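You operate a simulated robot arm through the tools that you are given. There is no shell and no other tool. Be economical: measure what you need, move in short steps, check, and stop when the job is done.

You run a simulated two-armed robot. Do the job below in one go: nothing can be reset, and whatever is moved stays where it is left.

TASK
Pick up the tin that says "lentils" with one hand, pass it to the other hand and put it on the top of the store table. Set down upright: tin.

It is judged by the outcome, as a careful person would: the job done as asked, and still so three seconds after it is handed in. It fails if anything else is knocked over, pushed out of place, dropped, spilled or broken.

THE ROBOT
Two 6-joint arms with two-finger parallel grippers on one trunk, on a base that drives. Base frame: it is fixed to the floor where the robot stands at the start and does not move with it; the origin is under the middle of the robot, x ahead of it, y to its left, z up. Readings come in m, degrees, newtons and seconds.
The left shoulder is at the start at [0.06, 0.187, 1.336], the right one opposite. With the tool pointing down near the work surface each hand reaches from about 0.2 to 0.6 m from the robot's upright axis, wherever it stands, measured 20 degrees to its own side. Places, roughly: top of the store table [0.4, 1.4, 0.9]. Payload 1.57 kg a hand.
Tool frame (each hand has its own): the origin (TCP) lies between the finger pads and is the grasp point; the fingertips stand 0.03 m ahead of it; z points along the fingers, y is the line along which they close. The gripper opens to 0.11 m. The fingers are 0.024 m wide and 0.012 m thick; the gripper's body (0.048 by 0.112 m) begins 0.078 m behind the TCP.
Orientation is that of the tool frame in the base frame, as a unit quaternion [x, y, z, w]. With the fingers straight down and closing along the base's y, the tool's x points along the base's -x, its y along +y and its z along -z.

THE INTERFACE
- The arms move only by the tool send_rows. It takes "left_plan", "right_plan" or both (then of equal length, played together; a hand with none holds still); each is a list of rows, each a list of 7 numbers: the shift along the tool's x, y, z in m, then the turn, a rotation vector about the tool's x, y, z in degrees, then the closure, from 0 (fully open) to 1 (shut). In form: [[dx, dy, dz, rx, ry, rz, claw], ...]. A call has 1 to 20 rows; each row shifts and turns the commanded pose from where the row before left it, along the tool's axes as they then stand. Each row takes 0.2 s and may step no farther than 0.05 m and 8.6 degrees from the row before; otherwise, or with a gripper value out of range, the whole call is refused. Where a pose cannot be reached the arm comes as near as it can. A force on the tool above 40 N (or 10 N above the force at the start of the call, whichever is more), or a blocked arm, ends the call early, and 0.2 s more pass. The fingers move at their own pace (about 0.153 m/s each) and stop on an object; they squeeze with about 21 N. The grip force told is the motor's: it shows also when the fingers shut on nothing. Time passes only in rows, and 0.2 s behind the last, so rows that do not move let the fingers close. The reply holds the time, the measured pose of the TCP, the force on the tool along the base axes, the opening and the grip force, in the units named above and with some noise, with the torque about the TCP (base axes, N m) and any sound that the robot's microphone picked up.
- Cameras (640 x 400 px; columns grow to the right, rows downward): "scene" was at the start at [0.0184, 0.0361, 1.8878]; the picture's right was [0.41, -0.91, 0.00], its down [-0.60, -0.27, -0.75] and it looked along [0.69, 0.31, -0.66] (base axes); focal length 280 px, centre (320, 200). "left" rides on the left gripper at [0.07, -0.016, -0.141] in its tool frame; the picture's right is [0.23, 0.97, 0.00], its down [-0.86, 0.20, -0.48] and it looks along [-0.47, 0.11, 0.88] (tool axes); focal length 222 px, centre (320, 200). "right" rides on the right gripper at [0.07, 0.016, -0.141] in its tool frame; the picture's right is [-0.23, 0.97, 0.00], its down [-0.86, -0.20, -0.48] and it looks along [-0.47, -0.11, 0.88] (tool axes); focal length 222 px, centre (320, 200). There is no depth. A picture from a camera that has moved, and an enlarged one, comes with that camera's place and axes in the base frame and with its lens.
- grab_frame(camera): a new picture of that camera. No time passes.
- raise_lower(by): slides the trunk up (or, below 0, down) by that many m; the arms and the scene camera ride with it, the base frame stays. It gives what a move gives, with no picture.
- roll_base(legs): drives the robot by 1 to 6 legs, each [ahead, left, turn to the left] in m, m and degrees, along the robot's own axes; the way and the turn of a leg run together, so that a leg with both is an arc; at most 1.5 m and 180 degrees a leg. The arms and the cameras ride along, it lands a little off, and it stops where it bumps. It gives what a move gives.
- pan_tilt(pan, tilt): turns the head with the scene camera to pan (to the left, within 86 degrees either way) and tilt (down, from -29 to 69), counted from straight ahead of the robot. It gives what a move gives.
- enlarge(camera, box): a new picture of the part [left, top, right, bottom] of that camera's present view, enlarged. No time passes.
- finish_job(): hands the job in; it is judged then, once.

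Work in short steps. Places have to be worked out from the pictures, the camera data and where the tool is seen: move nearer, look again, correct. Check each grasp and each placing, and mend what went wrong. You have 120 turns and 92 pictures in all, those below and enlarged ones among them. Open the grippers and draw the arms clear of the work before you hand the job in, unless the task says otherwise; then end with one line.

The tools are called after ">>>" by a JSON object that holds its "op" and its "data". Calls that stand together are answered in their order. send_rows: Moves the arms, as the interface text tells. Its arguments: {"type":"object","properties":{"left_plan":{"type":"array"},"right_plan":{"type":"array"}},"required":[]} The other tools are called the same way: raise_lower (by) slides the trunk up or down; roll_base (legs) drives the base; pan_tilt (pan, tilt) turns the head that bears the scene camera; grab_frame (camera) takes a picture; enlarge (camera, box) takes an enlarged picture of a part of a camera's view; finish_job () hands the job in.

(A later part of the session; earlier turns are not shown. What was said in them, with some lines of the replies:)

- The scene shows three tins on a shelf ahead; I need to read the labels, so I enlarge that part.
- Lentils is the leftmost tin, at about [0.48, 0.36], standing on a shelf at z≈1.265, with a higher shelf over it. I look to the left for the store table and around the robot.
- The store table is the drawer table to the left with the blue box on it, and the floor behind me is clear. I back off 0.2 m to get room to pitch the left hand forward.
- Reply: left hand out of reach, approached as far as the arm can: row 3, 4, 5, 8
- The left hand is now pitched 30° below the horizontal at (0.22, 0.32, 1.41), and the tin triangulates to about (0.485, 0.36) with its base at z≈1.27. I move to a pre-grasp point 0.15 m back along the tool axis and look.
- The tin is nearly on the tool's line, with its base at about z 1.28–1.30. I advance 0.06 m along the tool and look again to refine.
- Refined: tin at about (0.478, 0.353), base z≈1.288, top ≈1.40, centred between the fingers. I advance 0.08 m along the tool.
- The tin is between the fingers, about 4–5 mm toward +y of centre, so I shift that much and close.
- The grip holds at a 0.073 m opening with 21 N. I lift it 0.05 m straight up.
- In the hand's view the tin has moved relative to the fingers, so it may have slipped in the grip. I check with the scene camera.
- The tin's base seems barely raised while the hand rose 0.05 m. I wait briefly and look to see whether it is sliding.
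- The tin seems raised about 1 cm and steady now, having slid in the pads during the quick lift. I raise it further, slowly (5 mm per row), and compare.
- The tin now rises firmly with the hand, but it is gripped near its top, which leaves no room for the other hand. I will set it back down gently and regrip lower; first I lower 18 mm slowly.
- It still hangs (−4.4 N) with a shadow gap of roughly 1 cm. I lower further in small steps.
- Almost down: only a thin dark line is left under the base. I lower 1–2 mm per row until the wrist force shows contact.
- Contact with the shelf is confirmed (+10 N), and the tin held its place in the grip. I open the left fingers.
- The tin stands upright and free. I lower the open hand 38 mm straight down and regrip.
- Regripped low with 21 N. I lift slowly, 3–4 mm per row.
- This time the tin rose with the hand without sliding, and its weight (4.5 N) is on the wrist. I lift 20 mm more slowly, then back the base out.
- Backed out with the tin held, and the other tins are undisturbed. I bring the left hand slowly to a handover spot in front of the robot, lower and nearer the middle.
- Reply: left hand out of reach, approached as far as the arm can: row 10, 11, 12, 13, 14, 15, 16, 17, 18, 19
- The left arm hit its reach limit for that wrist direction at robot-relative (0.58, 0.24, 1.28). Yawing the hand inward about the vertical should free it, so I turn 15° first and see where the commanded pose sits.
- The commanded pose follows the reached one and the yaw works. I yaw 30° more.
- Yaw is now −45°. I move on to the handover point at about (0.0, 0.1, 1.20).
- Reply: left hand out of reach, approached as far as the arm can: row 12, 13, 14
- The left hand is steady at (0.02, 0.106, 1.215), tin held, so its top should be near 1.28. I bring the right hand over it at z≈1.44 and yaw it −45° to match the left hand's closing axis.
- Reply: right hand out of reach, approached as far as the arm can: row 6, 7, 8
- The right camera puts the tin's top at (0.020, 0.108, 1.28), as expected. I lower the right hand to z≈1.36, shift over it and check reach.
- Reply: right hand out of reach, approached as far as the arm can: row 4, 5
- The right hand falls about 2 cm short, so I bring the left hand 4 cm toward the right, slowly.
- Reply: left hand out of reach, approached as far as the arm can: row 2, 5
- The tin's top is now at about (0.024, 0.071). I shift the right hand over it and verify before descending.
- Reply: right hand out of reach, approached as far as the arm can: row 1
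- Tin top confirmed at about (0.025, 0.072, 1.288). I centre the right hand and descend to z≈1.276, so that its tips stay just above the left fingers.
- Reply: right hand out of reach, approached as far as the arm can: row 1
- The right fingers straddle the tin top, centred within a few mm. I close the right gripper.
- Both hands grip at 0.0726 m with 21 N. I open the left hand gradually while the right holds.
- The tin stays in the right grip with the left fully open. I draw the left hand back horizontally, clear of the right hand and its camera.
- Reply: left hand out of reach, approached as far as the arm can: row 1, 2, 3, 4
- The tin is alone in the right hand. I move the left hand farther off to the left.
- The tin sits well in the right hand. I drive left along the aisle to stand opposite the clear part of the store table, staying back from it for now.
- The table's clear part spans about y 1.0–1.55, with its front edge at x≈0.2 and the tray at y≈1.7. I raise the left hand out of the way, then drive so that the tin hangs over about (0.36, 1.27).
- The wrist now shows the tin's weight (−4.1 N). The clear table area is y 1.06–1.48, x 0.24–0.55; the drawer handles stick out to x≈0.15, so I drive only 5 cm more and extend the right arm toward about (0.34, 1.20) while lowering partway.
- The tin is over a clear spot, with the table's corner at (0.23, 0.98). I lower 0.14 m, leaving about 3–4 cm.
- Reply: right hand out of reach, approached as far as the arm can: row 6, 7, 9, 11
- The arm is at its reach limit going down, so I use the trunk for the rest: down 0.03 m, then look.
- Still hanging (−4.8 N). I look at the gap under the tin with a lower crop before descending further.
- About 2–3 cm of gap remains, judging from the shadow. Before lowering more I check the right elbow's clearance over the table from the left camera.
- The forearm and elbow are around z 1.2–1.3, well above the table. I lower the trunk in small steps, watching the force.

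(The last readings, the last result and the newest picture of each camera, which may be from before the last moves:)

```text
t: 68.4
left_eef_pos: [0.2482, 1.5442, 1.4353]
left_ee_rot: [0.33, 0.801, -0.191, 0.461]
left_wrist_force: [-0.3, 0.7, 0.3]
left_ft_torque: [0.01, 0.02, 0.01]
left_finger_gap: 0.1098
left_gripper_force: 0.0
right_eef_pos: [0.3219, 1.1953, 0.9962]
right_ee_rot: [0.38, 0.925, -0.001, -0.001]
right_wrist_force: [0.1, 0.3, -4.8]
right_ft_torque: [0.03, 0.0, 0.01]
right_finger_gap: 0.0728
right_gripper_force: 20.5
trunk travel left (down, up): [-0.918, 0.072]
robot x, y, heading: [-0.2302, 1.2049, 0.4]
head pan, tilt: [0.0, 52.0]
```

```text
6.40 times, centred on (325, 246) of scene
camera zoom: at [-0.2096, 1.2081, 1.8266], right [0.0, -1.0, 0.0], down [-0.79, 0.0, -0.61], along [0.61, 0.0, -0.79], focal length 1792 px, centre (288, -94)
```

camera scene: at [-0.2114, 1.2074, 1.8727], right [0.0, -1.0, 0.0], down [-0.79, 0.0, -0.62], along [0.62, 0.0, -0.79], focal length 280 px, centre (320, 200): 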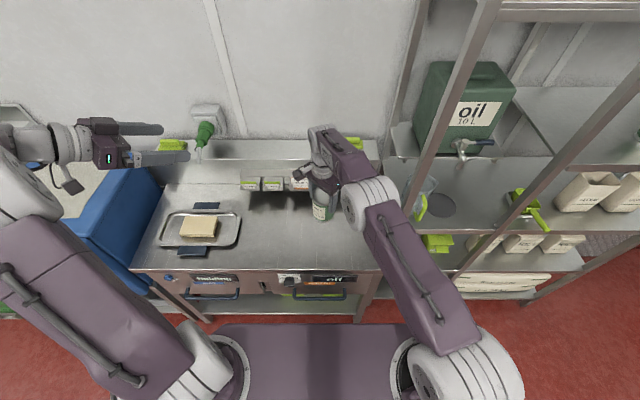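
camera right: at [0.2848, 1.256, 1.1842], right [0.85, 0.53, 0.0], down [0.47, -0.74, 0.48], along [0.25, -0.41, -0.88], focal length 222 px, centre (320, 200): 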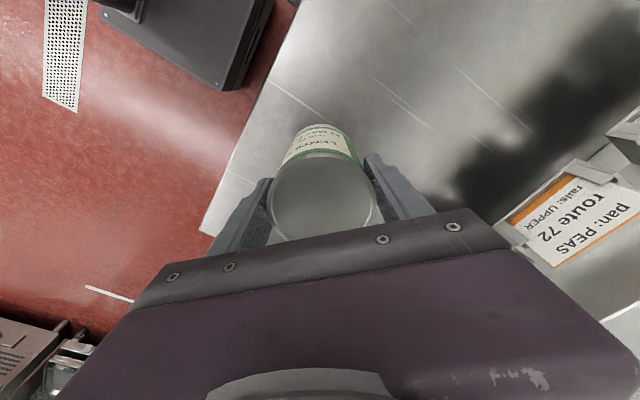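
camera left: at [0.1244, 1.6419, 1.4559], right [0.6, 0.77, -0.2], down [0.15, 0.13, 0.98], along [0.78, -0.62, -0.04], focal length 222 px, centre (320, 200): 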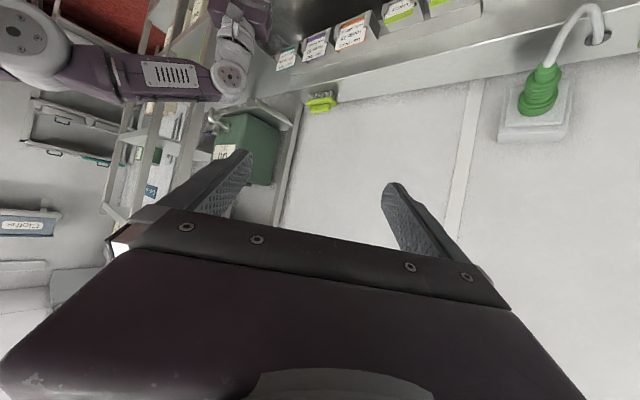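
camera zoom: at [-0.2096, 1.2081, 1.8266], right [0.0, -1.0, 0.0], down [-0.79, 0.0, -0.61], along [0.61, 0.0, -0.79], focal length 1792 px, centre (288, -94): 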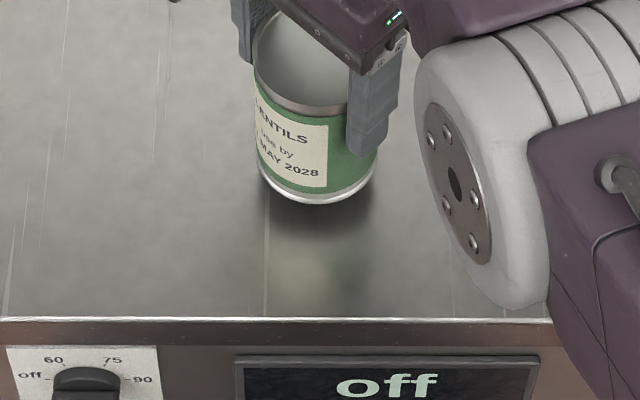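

The shadow gap is shrinking; roughly 1 cm is left. I lower 8 mm more.

>>> {"op": "raise_lower", "data": {"by": -0.008}}

>>> {"op": "enlarge", "data": {"camera": "scene", "box": [275, 215, 375, 277]}}

```text
t: 69.0
left_eef_pos: [0.2465, 1.5436, 1.4275]
left_ee_rot: [0.329, 0.802, -0.19, 0.461]
left_wrist_force: [-0.3, -0.2, 0.7]
left_ft_torque: [0.01, -0.02, 0.02]
left_finger_gap: 0.1099
left_gripper_force: 0.0
right_eef_pos: [0.3227, 1.1949, 0.9883]
right_ee_rot: [0.38, 0.925, -0.001, 0.0]
right_wrist_force: [-0.1, 0.8, -3.8]
right_ft_torque: [0.04, 0.04, -0.03]
right_finger_gap: 0.0727
right_gripper_force: 21.5
trunk travel left (down, up): [-0.91, 0.08]
robot x, y, heading: [-0.2304, 1.2079, 0.3]
head pan, tilt: [0.0, 52.0]
```

```text
6.40 times, centred on (325, 246) of scene
camera zoom: at [-0.2097, 1.2081, 1.8187], right [0.0, -1.0, 0.0], down [-0.79, 0.0, -0.61], along [0.61, 0.0, -0.79], focal length 1792 px, centre (288, -94)
```

zoom: 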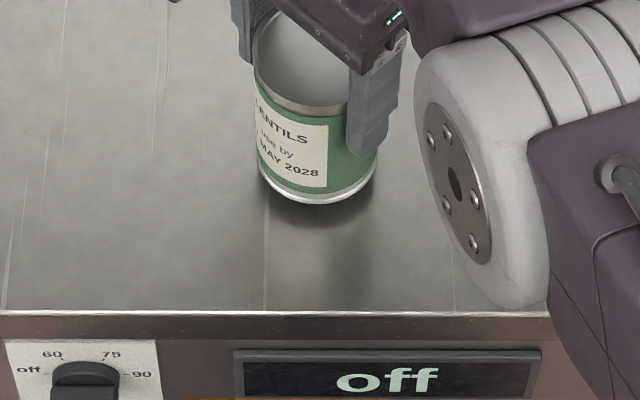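

A thin shadow is still there, about 5 mm or less. I lower 4 mm, then 3 mm if there is no contact.

>>> {"op": "raise_lower", "data": {"by": -0.004}}

```text
t: 69.5
left_eef_pos: [0.247, 1.543, 1.4238]
left_ee_rot: [0.33, 0.801, -0.192, 0.462]
left_wrist_force: [0.1, 0.4, 0.2]
left_ft_torque: [-0.01, 0.02, -0.03]
left_finger_gap: 0.1101
left_gripper_force: 0.1
right_eef_pos: [0.322, 1.1951, 0.9837]
right_ee_rot: [0.381, 0.925, -0.001, -0.001]
right_wrist_force: [-0.1, 1.0, -4.3]
right_ft_torque: [0.01, 0.06, -0.01]
right_finger_gap: 0.0724
right_gripper_force: 21.8
trunk travel left (down, up): [-0.906, 0.084]
robot x, y, heading: [-0.2261, 1.2078, 0.2]
head pan, tilt: [0.0, 52.0]
```

Not touching yet; I lower 3 mm more.

>>> {"op": "raise_lower", "data": {"by": -0.003}}

>>> {"op": "enlarge", "data": {"camera": "scene", "box": [275, 215, 375, 277]}}

```text
t: 70.0
left_eef_pos: [0.2473, 1.5434, 1.4204]
left_ee_rot: [0.329, 0.801, -0.191, 0.463]
left_wrist_force: [-0.5, 0.0, 0.3]
left_ft_torque: [0.01, 0.01, 0.0]
left_finger_gap: 0.1098
left_gripper_force: 0.1
right_eef_pos: [0.3214, 1.1952, 0.9822]
right_ee_rot: [0.38, 0.925, -0.001, -0.001]
right_wrist_force: [0.0, -0.1, -5.2]
right_ft_torque: [0.0, 0.02, 0.03]
right_finger_gap: 0.0725
right_gripper_force: 21.4
trunk travel left (down, up): [-0.903, 0.087]
robot x, y, heading: [-0.2269, 1.2035, 0.7]
head pan, tilt: [0.0, 52.0]
```

```text
6.40 times, centred on (325, 246) of scene
camera zoom: at [-0.2103, 1.2079, 1.8117], right [0.0, -1.0, 0.0], down [-0.79, 0.0, -0.62], along [0.61, 0.0, -0.79], focal length 1792 px, centre (288, -94)
```

zoom: 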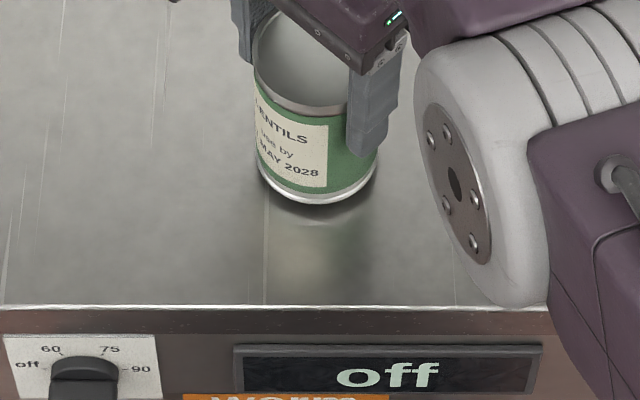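

Very close now. I lower 2 mm.

>>> {"op": "raise_lower", "data": {"by": -0.002}}

```text
t: 70.6
left_eef_pos: [0.2479, 1.5443, 1.4193]
left_ee_rot: [0.328, 0.802, -0.189, 0.463]
left_wrist_force: [-0.3, -0.3, -0.4]
left_ft_torque: [0.0, 0.0, 0.0]
left_finger_gap: 0.11
left_gripper_force: 0.1
right_eef_pos: [0.3226, 1.1957, 0.9798]
right_ee_rot: [0.38, 0.925, 0.0, -0.001]
right_wrist_force: [-0.1, 0.1, -4.5]
right_ft_torque: [-0.03, 0.02, 0.0]
right_finger_gap: 0.0725
right_gripper_force: 20.7
trunk travel left (down, up): [-0.901, 0.089]
robot x, y, heading: [-0.2307, 1.2064, 0.5]
head pan, tilt: [0.0, 52.0]
```

No contact yet; another 2 mm.

>>> {"op": "raise_lower", "data": {"by": -0.002}}

```text
t: 71.1
left_eef_pos: [0.2462, 1.5431, 1.4173]
left_ee_rot: [0.329, 0.801, -0.19, 0.462]
left_wrist_force: [0.6, 0.6, -0.6]
left_ft_torque: [-0.03, 0.02, 0.0]
left_finger_gap: 0.1099
left_gripper_force: 0.0
right_eef_pos: [0.3218, 1.195, 0.9773]
right_ee_rot: [0.381, 0.925, -0.001, 0.001]
right_wrist_force: [0.7, -0.3, -3.8]
right_ft_torque: [0.0, 0.02, 0.03]
right_finger_gap: 0.0728
right_gripper_force: 21.1
trunk travel left (down, up): [-0.899, 0.091]
robot x, y, heading: [-0.2331, 1.2084, 0.5]
head pan, tilt: [0.0, 52.0]
```

Still hanging; I go 2 mm lower and look.

>>> {"op": "raise_lower", "data": {"by": -0.002}}

>>> {"op": "enlarge", "data": {"camera": "scene", "box": [300, 235, 350, 266]}}

```text
t: 71.6
left_eef_pos: [0.2471, 1.543, 1.4147]
left_ee_rot: [0.329, 0.801, -0.19, 0.463]
left_wrist_force: [0.6, -0.4, -0.3]
left_ft_torque: [-0.02, 0.01, -0.01]
left_finger_gap: 0.11
left_gripper_force: 0.2
right_eef_pos: [0.3218, 1.1943, 0.9756]
right_ee_rot: [0.38, 0.925, -0.001, -0.001]
right_wrist_force: [-0.2, 0.4, -4.4]
right_ft_torque: [0.03, 0.02, -0.03]
right_finger_gap: 0.0727
right_gripper_force: 20.8
trunk travel left (down, up): [-0.897, 0.093]
robot x, y, heading: [-0.2267, 1.2047, 0.3]
head pan, tilt: [0.0, 52.0]
```

```text
12.80 times, centred on (325, 250) of scene
camera zoom: at [-0.2104, 1.2078, 1.8057], right [0.0, -1.0, 0.0], down [-0.79, 0.0, -0.62], along [0.62, 0.0, -0.79], focal length 3583 px, centre (256, -446)
```

zoom: 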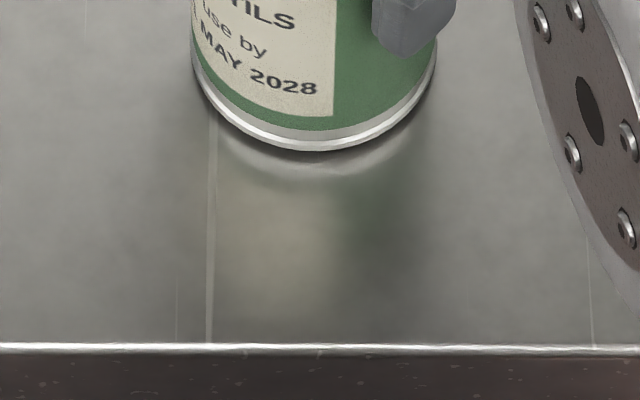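

About 1–2 mm remains, by the rim and its reflection. I lower 1.5 mm.

>>> {"op": "raise_lower", "data": {"by": -0.0015}}

```text
t: 72.1
left_eef_pos: [0.2463, 1.5442, 1.4133]
left_ee_rot: [0.328, 0.801, -0.19, 0.463]
left_wrist_force: [-0.4, -0.2, -0.6]
left_ft_torque: [-0.01, -0.01, -0.02]
left_finger_gap: 0.1103
left_gripper_force: 0.1
right_eef_pos: [0.3231, 1.1949, 0.9745]
right_ee_rot: [0.38, 0.925, -0.001, 0.0]
right_wrist_force: [-0.7, -0.1, -4.5]
right_ft_torque: [0.02, 0.0, 0.0]
right_finger_gap: 0.0728
right_gripper_force: 21.3
trunk travel left (down, up): [-0.896, 0.095]
robot x, y, heading: [-0.2284, 1.2052, 0.6]
head pan, tilt: [0.0, 52.0]
```

Not yet; 1.5 mm more.

>>> {"op": "raise_lower", "data": {"by": -0.0015}}

```text
t: 72.6
left_eef_pos: [0.2471, 1.5436, 1.4121]
left_ee_rot: [0.33, 0.801, -0.19, 0.462]
left_wrist_force: [-0.1, 0.0, -0.8]
left_ft_torque: [0.02, 0.0, -0.05]
left_finger_gap: 0.1098
left_gripper_force: 0.1
right_eef_pos: [0.3211, 1.1961, 0.9721]
right_ee_rot: [0.381, 0.925, -0.001, 0.0]
right_wrist_force: [0.3, 0.6, -3.9]
right_ft_torque: [-0.03, 0.0, -0.01]
right_finger_gap: 0.073
right_gripper_force: 20.8
trunk travel left (down, up): [-0.894, 0.096]
robot x, y, heading: [-0.2273, 1.2048, 0.3]
head pan, tilt: [0.0, 52.0]
```

Still −3.9 N; 1.5 mm more.

>>> {"op": "raise_lower", "data": {"by": -0.0015}}

>>> {"op": "enlarge", "data": {"camera": "scene", "box": [300, 235, 350, 266]}}

```text
t: 73.1
left_eef_pos: [0.246, 1.5432, 1.411]
left_ee_rot: [0.33, 0.8, -0.191, 0.462]
left_wrist_force: [-1.0, -0.8, 0.0]
left_ft_torque: [-0.02, -0.01, -0.01]
left_finger_gap: 0.1096
left_gripper_force: 0.1
right_eef_pos: [0.3216, 1.1942, 0.9721]
right_ee_rot: [0.38, 0.925, 0.0, 0.0]
right_wrist_force: [1.2, -1.3, 7.2]
right_ft_torque: [-0.11, 0.34, 0.04]
right_finger_gap: 0.0729
right_gripper_force: 21.2
trunk travel left (down, up): [-0.893, 0.097]
robot x, y, heading: [-0.2291, 1.2042, 0.4]
head pan, tilt: [0.0, 52.0]
```

```text
12.80 times, centred on (325, 250) of scene
camera zoom: at [-0.2121, 1.2076, 1.8014], right [0.0, -1.0, 0.0], down [-0.79, 0.0, -0.62], along [0.62, 0.0, -0.79], focal length 3583 px, centre (256, -446)
```

zoom: 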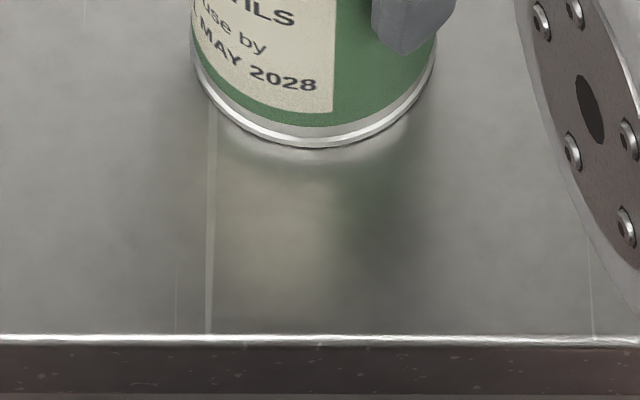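

Contact: the force jumped to +7.2 N and the rim meets its reflection. I relax 1 mm up, then open the right hand gradually.

>>> {"op": "raise_lower", "data": {"by": 0.001}}

>>> {"op": "send_rows", "data": {"right_plan": [[0, 0, 0, 0, 0, 0, 0.32], [0, 0, 0, 0, 0, 0, 0.2], [0, 0, 0, 0, 0, 0, 0], [0, 0, 0, 0, 0, 0, 0]]}}

>>> {"op": "grab_frame", "data": {"camera": "right"}}

>>> {"op": "enlarge", "data": {"camera": "scene", "box": [275, 215, 375, 277]}}

```text
t: 73.6
left_eef_pos: [0.2459, 1.5423, 1.4121]
left_ee_rot: [0.33, 0.801, -0.191, 0.462]
left_wrist_force: [0.6, 0.6, 0.3]
left_ft_torque: [0.01, -0.01, 0.02]
left_finger_gap: 0.11
left_gripper_force: 0.1
right_eef_pos: [0.3227, 1.1942, 0.9726]
right_ee_rot: [0.38, 0.925, 0.0, 0.0]
right_wrist_force: [3.0, -0.9, 2.6]
right_ft_torque: [0.06, -0.03, -0.01]
right_finger_gap: 0.0728
right_gripper_force: 20.9
trunk travel left (down, up): [-0.894, 0.096]
robot x, y, heading: [-0.2277, 1.2061, 0.4]
head pan, tilt: [0.0, 52.0]
```

```text
t: 74.6
left_eef_pos: [0.2453, 1.5436, 1.4121]
left_ee_rot: [0.33, 0.801, -0.191, 0.462]
left_wrist_force: [1.0, -0.4, -0.1]
left_ft_torque: [-0.01, 0.02, -0.01]
left_finger_gap: 0.1099
left_gripper_force: 0.2
right_eef_pos: [0.3218, 1.1952, 0.9719]
right_ee_rot: [0.381, 0.925, 0.0, 0.0]
right_wrist_force: [-0.3, -0.5, 0.4]
right_ft_torque: [-0.01, 0.02, 0.02]
right_finger_gap: 0.1099
right_gripper_force: 0.1
trunk travel left (down, up): [-0.894, 0.096]
robot x, y, heading: [-0.2312, 1.2083, 0.4]
head pan, tilt: [0.0, 52.0]
```

```text
24 pictures are left
camera right: at [0.2841, 1.2561, 1.1141], right [0.85, 0.53, 0.0], down [0.47, -0.74, 0.48], along [0.25, -0.41, -0.88], focal length 222 px, centre (320, 200)
```

right: 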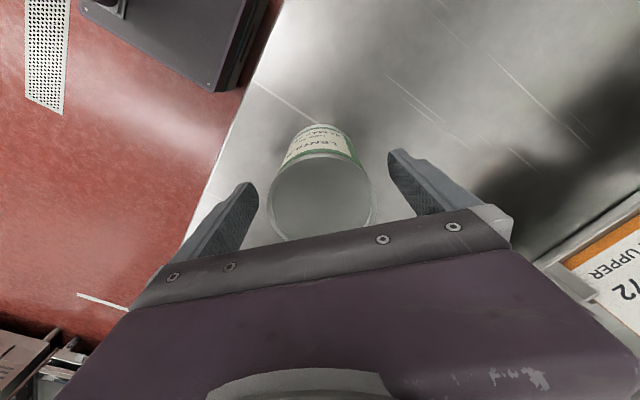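

```text
6.40 times, centred on (325, 246) of scene
camera zoom: at [-0.2114, 1.2078, 1.8022], right [0.0, -1.0, 0.0], down [-0.79, 0.0, -0.62], along [0.62, 0.0, -0.79], focal length 1792 px, centre (288, -94)
```

zoom: 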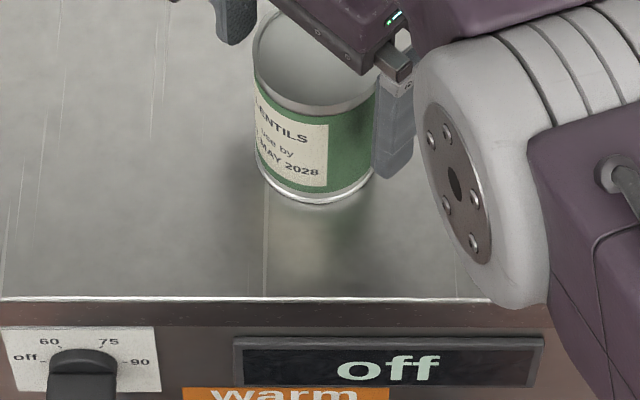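

The tin stands free and upright on the table. I raise the trunk straight up to draw the open fingers off it.

>>> {"op": "raise_lower", "data": {"by": 0.095}}

>>> {"op": "send_rows", "data": {"right_plan": [[0, 0, -0.02, 0, 0, 0, 0], [0, 0, -0.03, 0, 0, 0, 0], [0, 0, -0.03, 0, 0, 0, 0], [0, 0, -0.03, 0, 0, 0, 0]]}}

>>> {"op": "grab_frame", "data": {"camera": "scene"}}

```text
t: 75.9
left_eef_pos: [0.2462, 1.543, 1.5051]
left_ee_rot: [0.33, 0.801, -0.191, 0.462]
left_wrist_force: [0.5, 0.4, 0.6]
left_ft_torque: [-0.02, -0.01, 0.0]
left_finger_gap: 0.11
left_gripper_force: 0.1
right_eef_pos: [0.3221, 1.1954, 1.0684]
right_ee_rot: [0.38, 0.925, -0.001, 0.0]
right_wrist_force: [0.8, -0.7, 0.1]
right_ft_torque: [0.01, 0.0, -0.01]
right_finger_gap: 0.1102
right_gripper_force: 0.1
trunk travel left (down, up): [-0.988, 0.001]
robot x, y, heading: [-0.2253, 1.204, 0.2]
head pan, tilt: [0.0, 52.0]
```

```text
t: 76.9
left_eef_pos: [0.2468, 1.5429, 1.5069]
left_ee_rot: [0.33, 0.801, -0.191, 0.462]
left_wrist_force: [0.0, -0.4, 0.3]
left_ft_torque: [-0.03, -0.02, -0.01]
left_finger_gap: 0.1098
left_gripper_force: 0.1
right_eef_pos: [0.3355, 1.2012, 1.1782]
right_ee_rot: [0.38, 0.925, -0.002, -0.001]
right_wrist_force: [-0.4, -0.2, -0.3]
right_ft_torque: [0.03, -0.02, 0.04]
right_finger_gap: 0.1102
right_gripper_force: 0.0
right hand out of reach, approached as far as the arm can: row 2, 3, 4
trunk travel left (down, up): [-0.988, 0.001]
robot x, y, heading: [-0.229, 1.2051, 0.2]
head pan, tilt: [0.0, 52.0]
```

```text
22 pictures are left
camera scene: at [-0.2118, 1.2077, 1.8972], right [0.0, -1.0, 0.0], down [-0.79, 0.0, -0.62], along [0.62, 0.0, -0.79], focal length 280 px, centre (320, 200)
```

scene: 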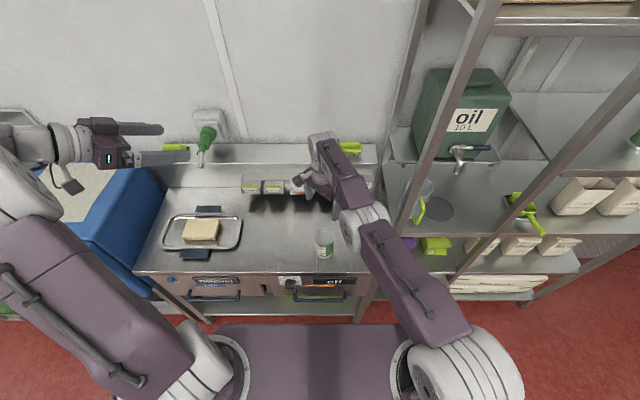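

The tin stands on the table with the hand above it. I back the base off to clear the arms and check once more.

>>> {"op": "roll_base", "data": {"legs": [[-0.35, 0, 0]]}}

>>> {"op": "grab_frame", "data": {"camera": "scene"}}

>>> {"op": "enlarge", "data": {"camera": "scene", "box": [220, 60, 420, 185]}}

```text
t: 79.2
left_eef_pos: [-0.1031, 1.5416, 1.5051]
left_ee_rot: [0.329, 0.801, -0.191, 0.462]
left_wrist_force: [0.5, -0.9, 0.0]
left_ft_torque: [0.06, 0.0, -0.02]
left_finger_gap: 0.11
left_gripper_force: 0.0
right_eef_pos: [-0.0121, 1.1988, 1.1758]
right_ee_rot: [0.381, 0.925, -0.002, -0.003]
right_wrist_force: [1.2, 0.1, -0.7]
right_ft_torque: [-0.04, -0.02, -0.02]
right_finger_gap: 0.1103
right_gripper_force: 0.1
trunk travel left (down, up): [-0.988, 0.001]
robot x, y, heading: [-0.5816, 1.2052, 0.2]
head pan, tilt: [0.0, 52.0]
```

```text
21 pictures are left
camera scene: at [-0.5598, 1.2063, 1.8972], right [0.0, -1.0, 0.0], down [-0.79, 0.0, -0.61], along [0.61, 0.0, -0.79], focal length 280 px, centre (320, 200)
```

scene: 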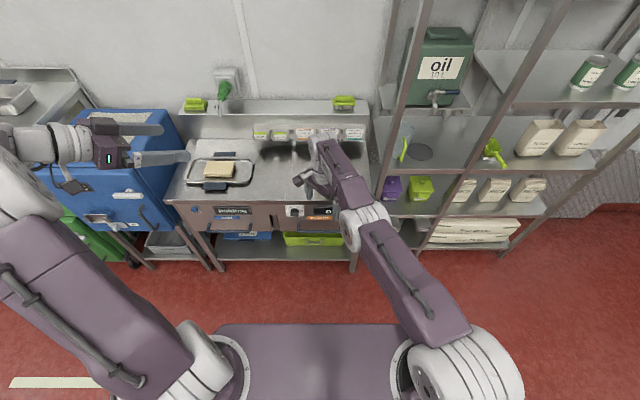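

```text
3.20 times, centred on (320, 122) of scene
camera zoom: at [-0.5598, 1.2063, 1.8972], right [0.0, -1.0, 0.0], down [-0.79, 0.0, -0.61], along [0.61, 0.0, -0.79], focal length 896 px, centre (320, 448)
```

zoom: 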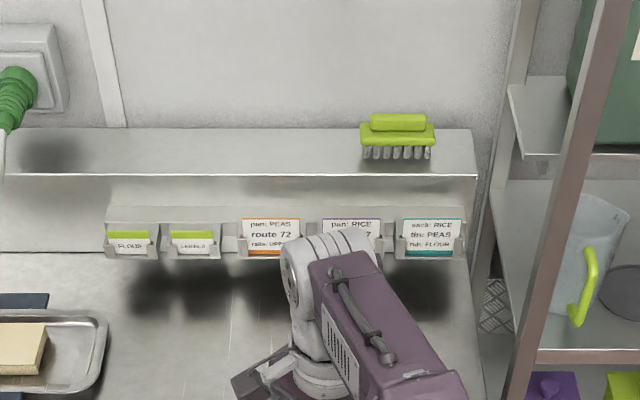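

The arm hides the tin from this angle, so I shift the base 0.35 m left for a clear view.

>>> {"op": "roll_base", "data": {"legs": [[0, 0.35, 0]]}}

>>> {"op": "pan_tilt", "data": {"pan": -20, "tilt": 45}}

>>> {"op": "grab_frame", "data": {"camera": "scene"}}

```text
t: 81.5
left_eef_pos: [-0.1087, 1.8865, 1.5082]
left_ee_rot: [0.33, 0.801, -0.19, 0.462]
left_wrist_force: [0.6, 0.2, -0.3]
left_ft_torque: [0.0, -0.02, 0.02]
left_finger_gap: 0.1097
left_gripper_force: 0.1
right_eef_pos: [-0.0173, 1.5439, 1.1769]
right_ee_rot: [0.381, 0.925, -0.001, -0.002]
right_wrist_force: [-0.2, 0.2, -0.9]
right_ft_torque: [0.01, 0.0, 0.0]
right_finger_gap: 0.1098
right_gripper_force: 0.1
trunk travel left (down, up): [-0.988, 0.001]
robot x, y, heading: [-0.5831, 1.5541, 0.4]
head pan, tilt: [0.0, 52.0]
```

```text
t: 82.3
left_eef_pos: [-0.1071, 1.8902, 1.5062]
left_ee_rot: [0.329, 0.801, -0.191, 0.463]
left_wrist_force: [-0.1, 0.4, 0.4]
left_ft_torque: [-0.01, 0.01, -0.01]
left_finger_gap: 0.11
left_gripper_force: 0.2
right_eef_pos: [-0.0182, 1.5465, 1.1783]
right_ee_rot: [0.381, 0.925, -0.002, -0.002]
right_wrist_force: [-0.8, 0.2, -0.6]
right_ft_torque: [0.01, 0.0, 0.01]
right_finger_gap: 0.1097
right_gripper_force: 0.1
trunk travel left (down, up): [-0.988, 0.001]
robot x, y, heading: [-0.5808, 1.556, 0.3]
head pan, tilt: [-20.0, 45.0]
```

```text
19 pictures are left
camera scene: at [-0.5645, 1.5273, 1.9068], right [-0.34, -0.94, 0.0], down [-0.67, 0.24, -0.71], along [0.67, -0.24, -0.71], focal length 280 px, centre (320, 200)
```

scene: 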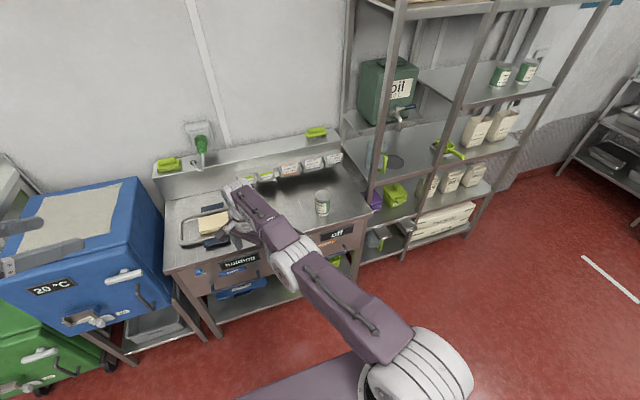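

The lentils tin stands upright on the store table, the other tins and items are in place, and both hands are open and clear. I hand the job in.

>>> {"op": "finish_job", "data": {}}

```text
The job is handed in.
```

The lentils tin was picked up with the left hand, passed to the right hand, and set down upright on top of the store table. The last picture showed it standing there with nothing else knocked over, and both grippers were open and clear when I handed in.
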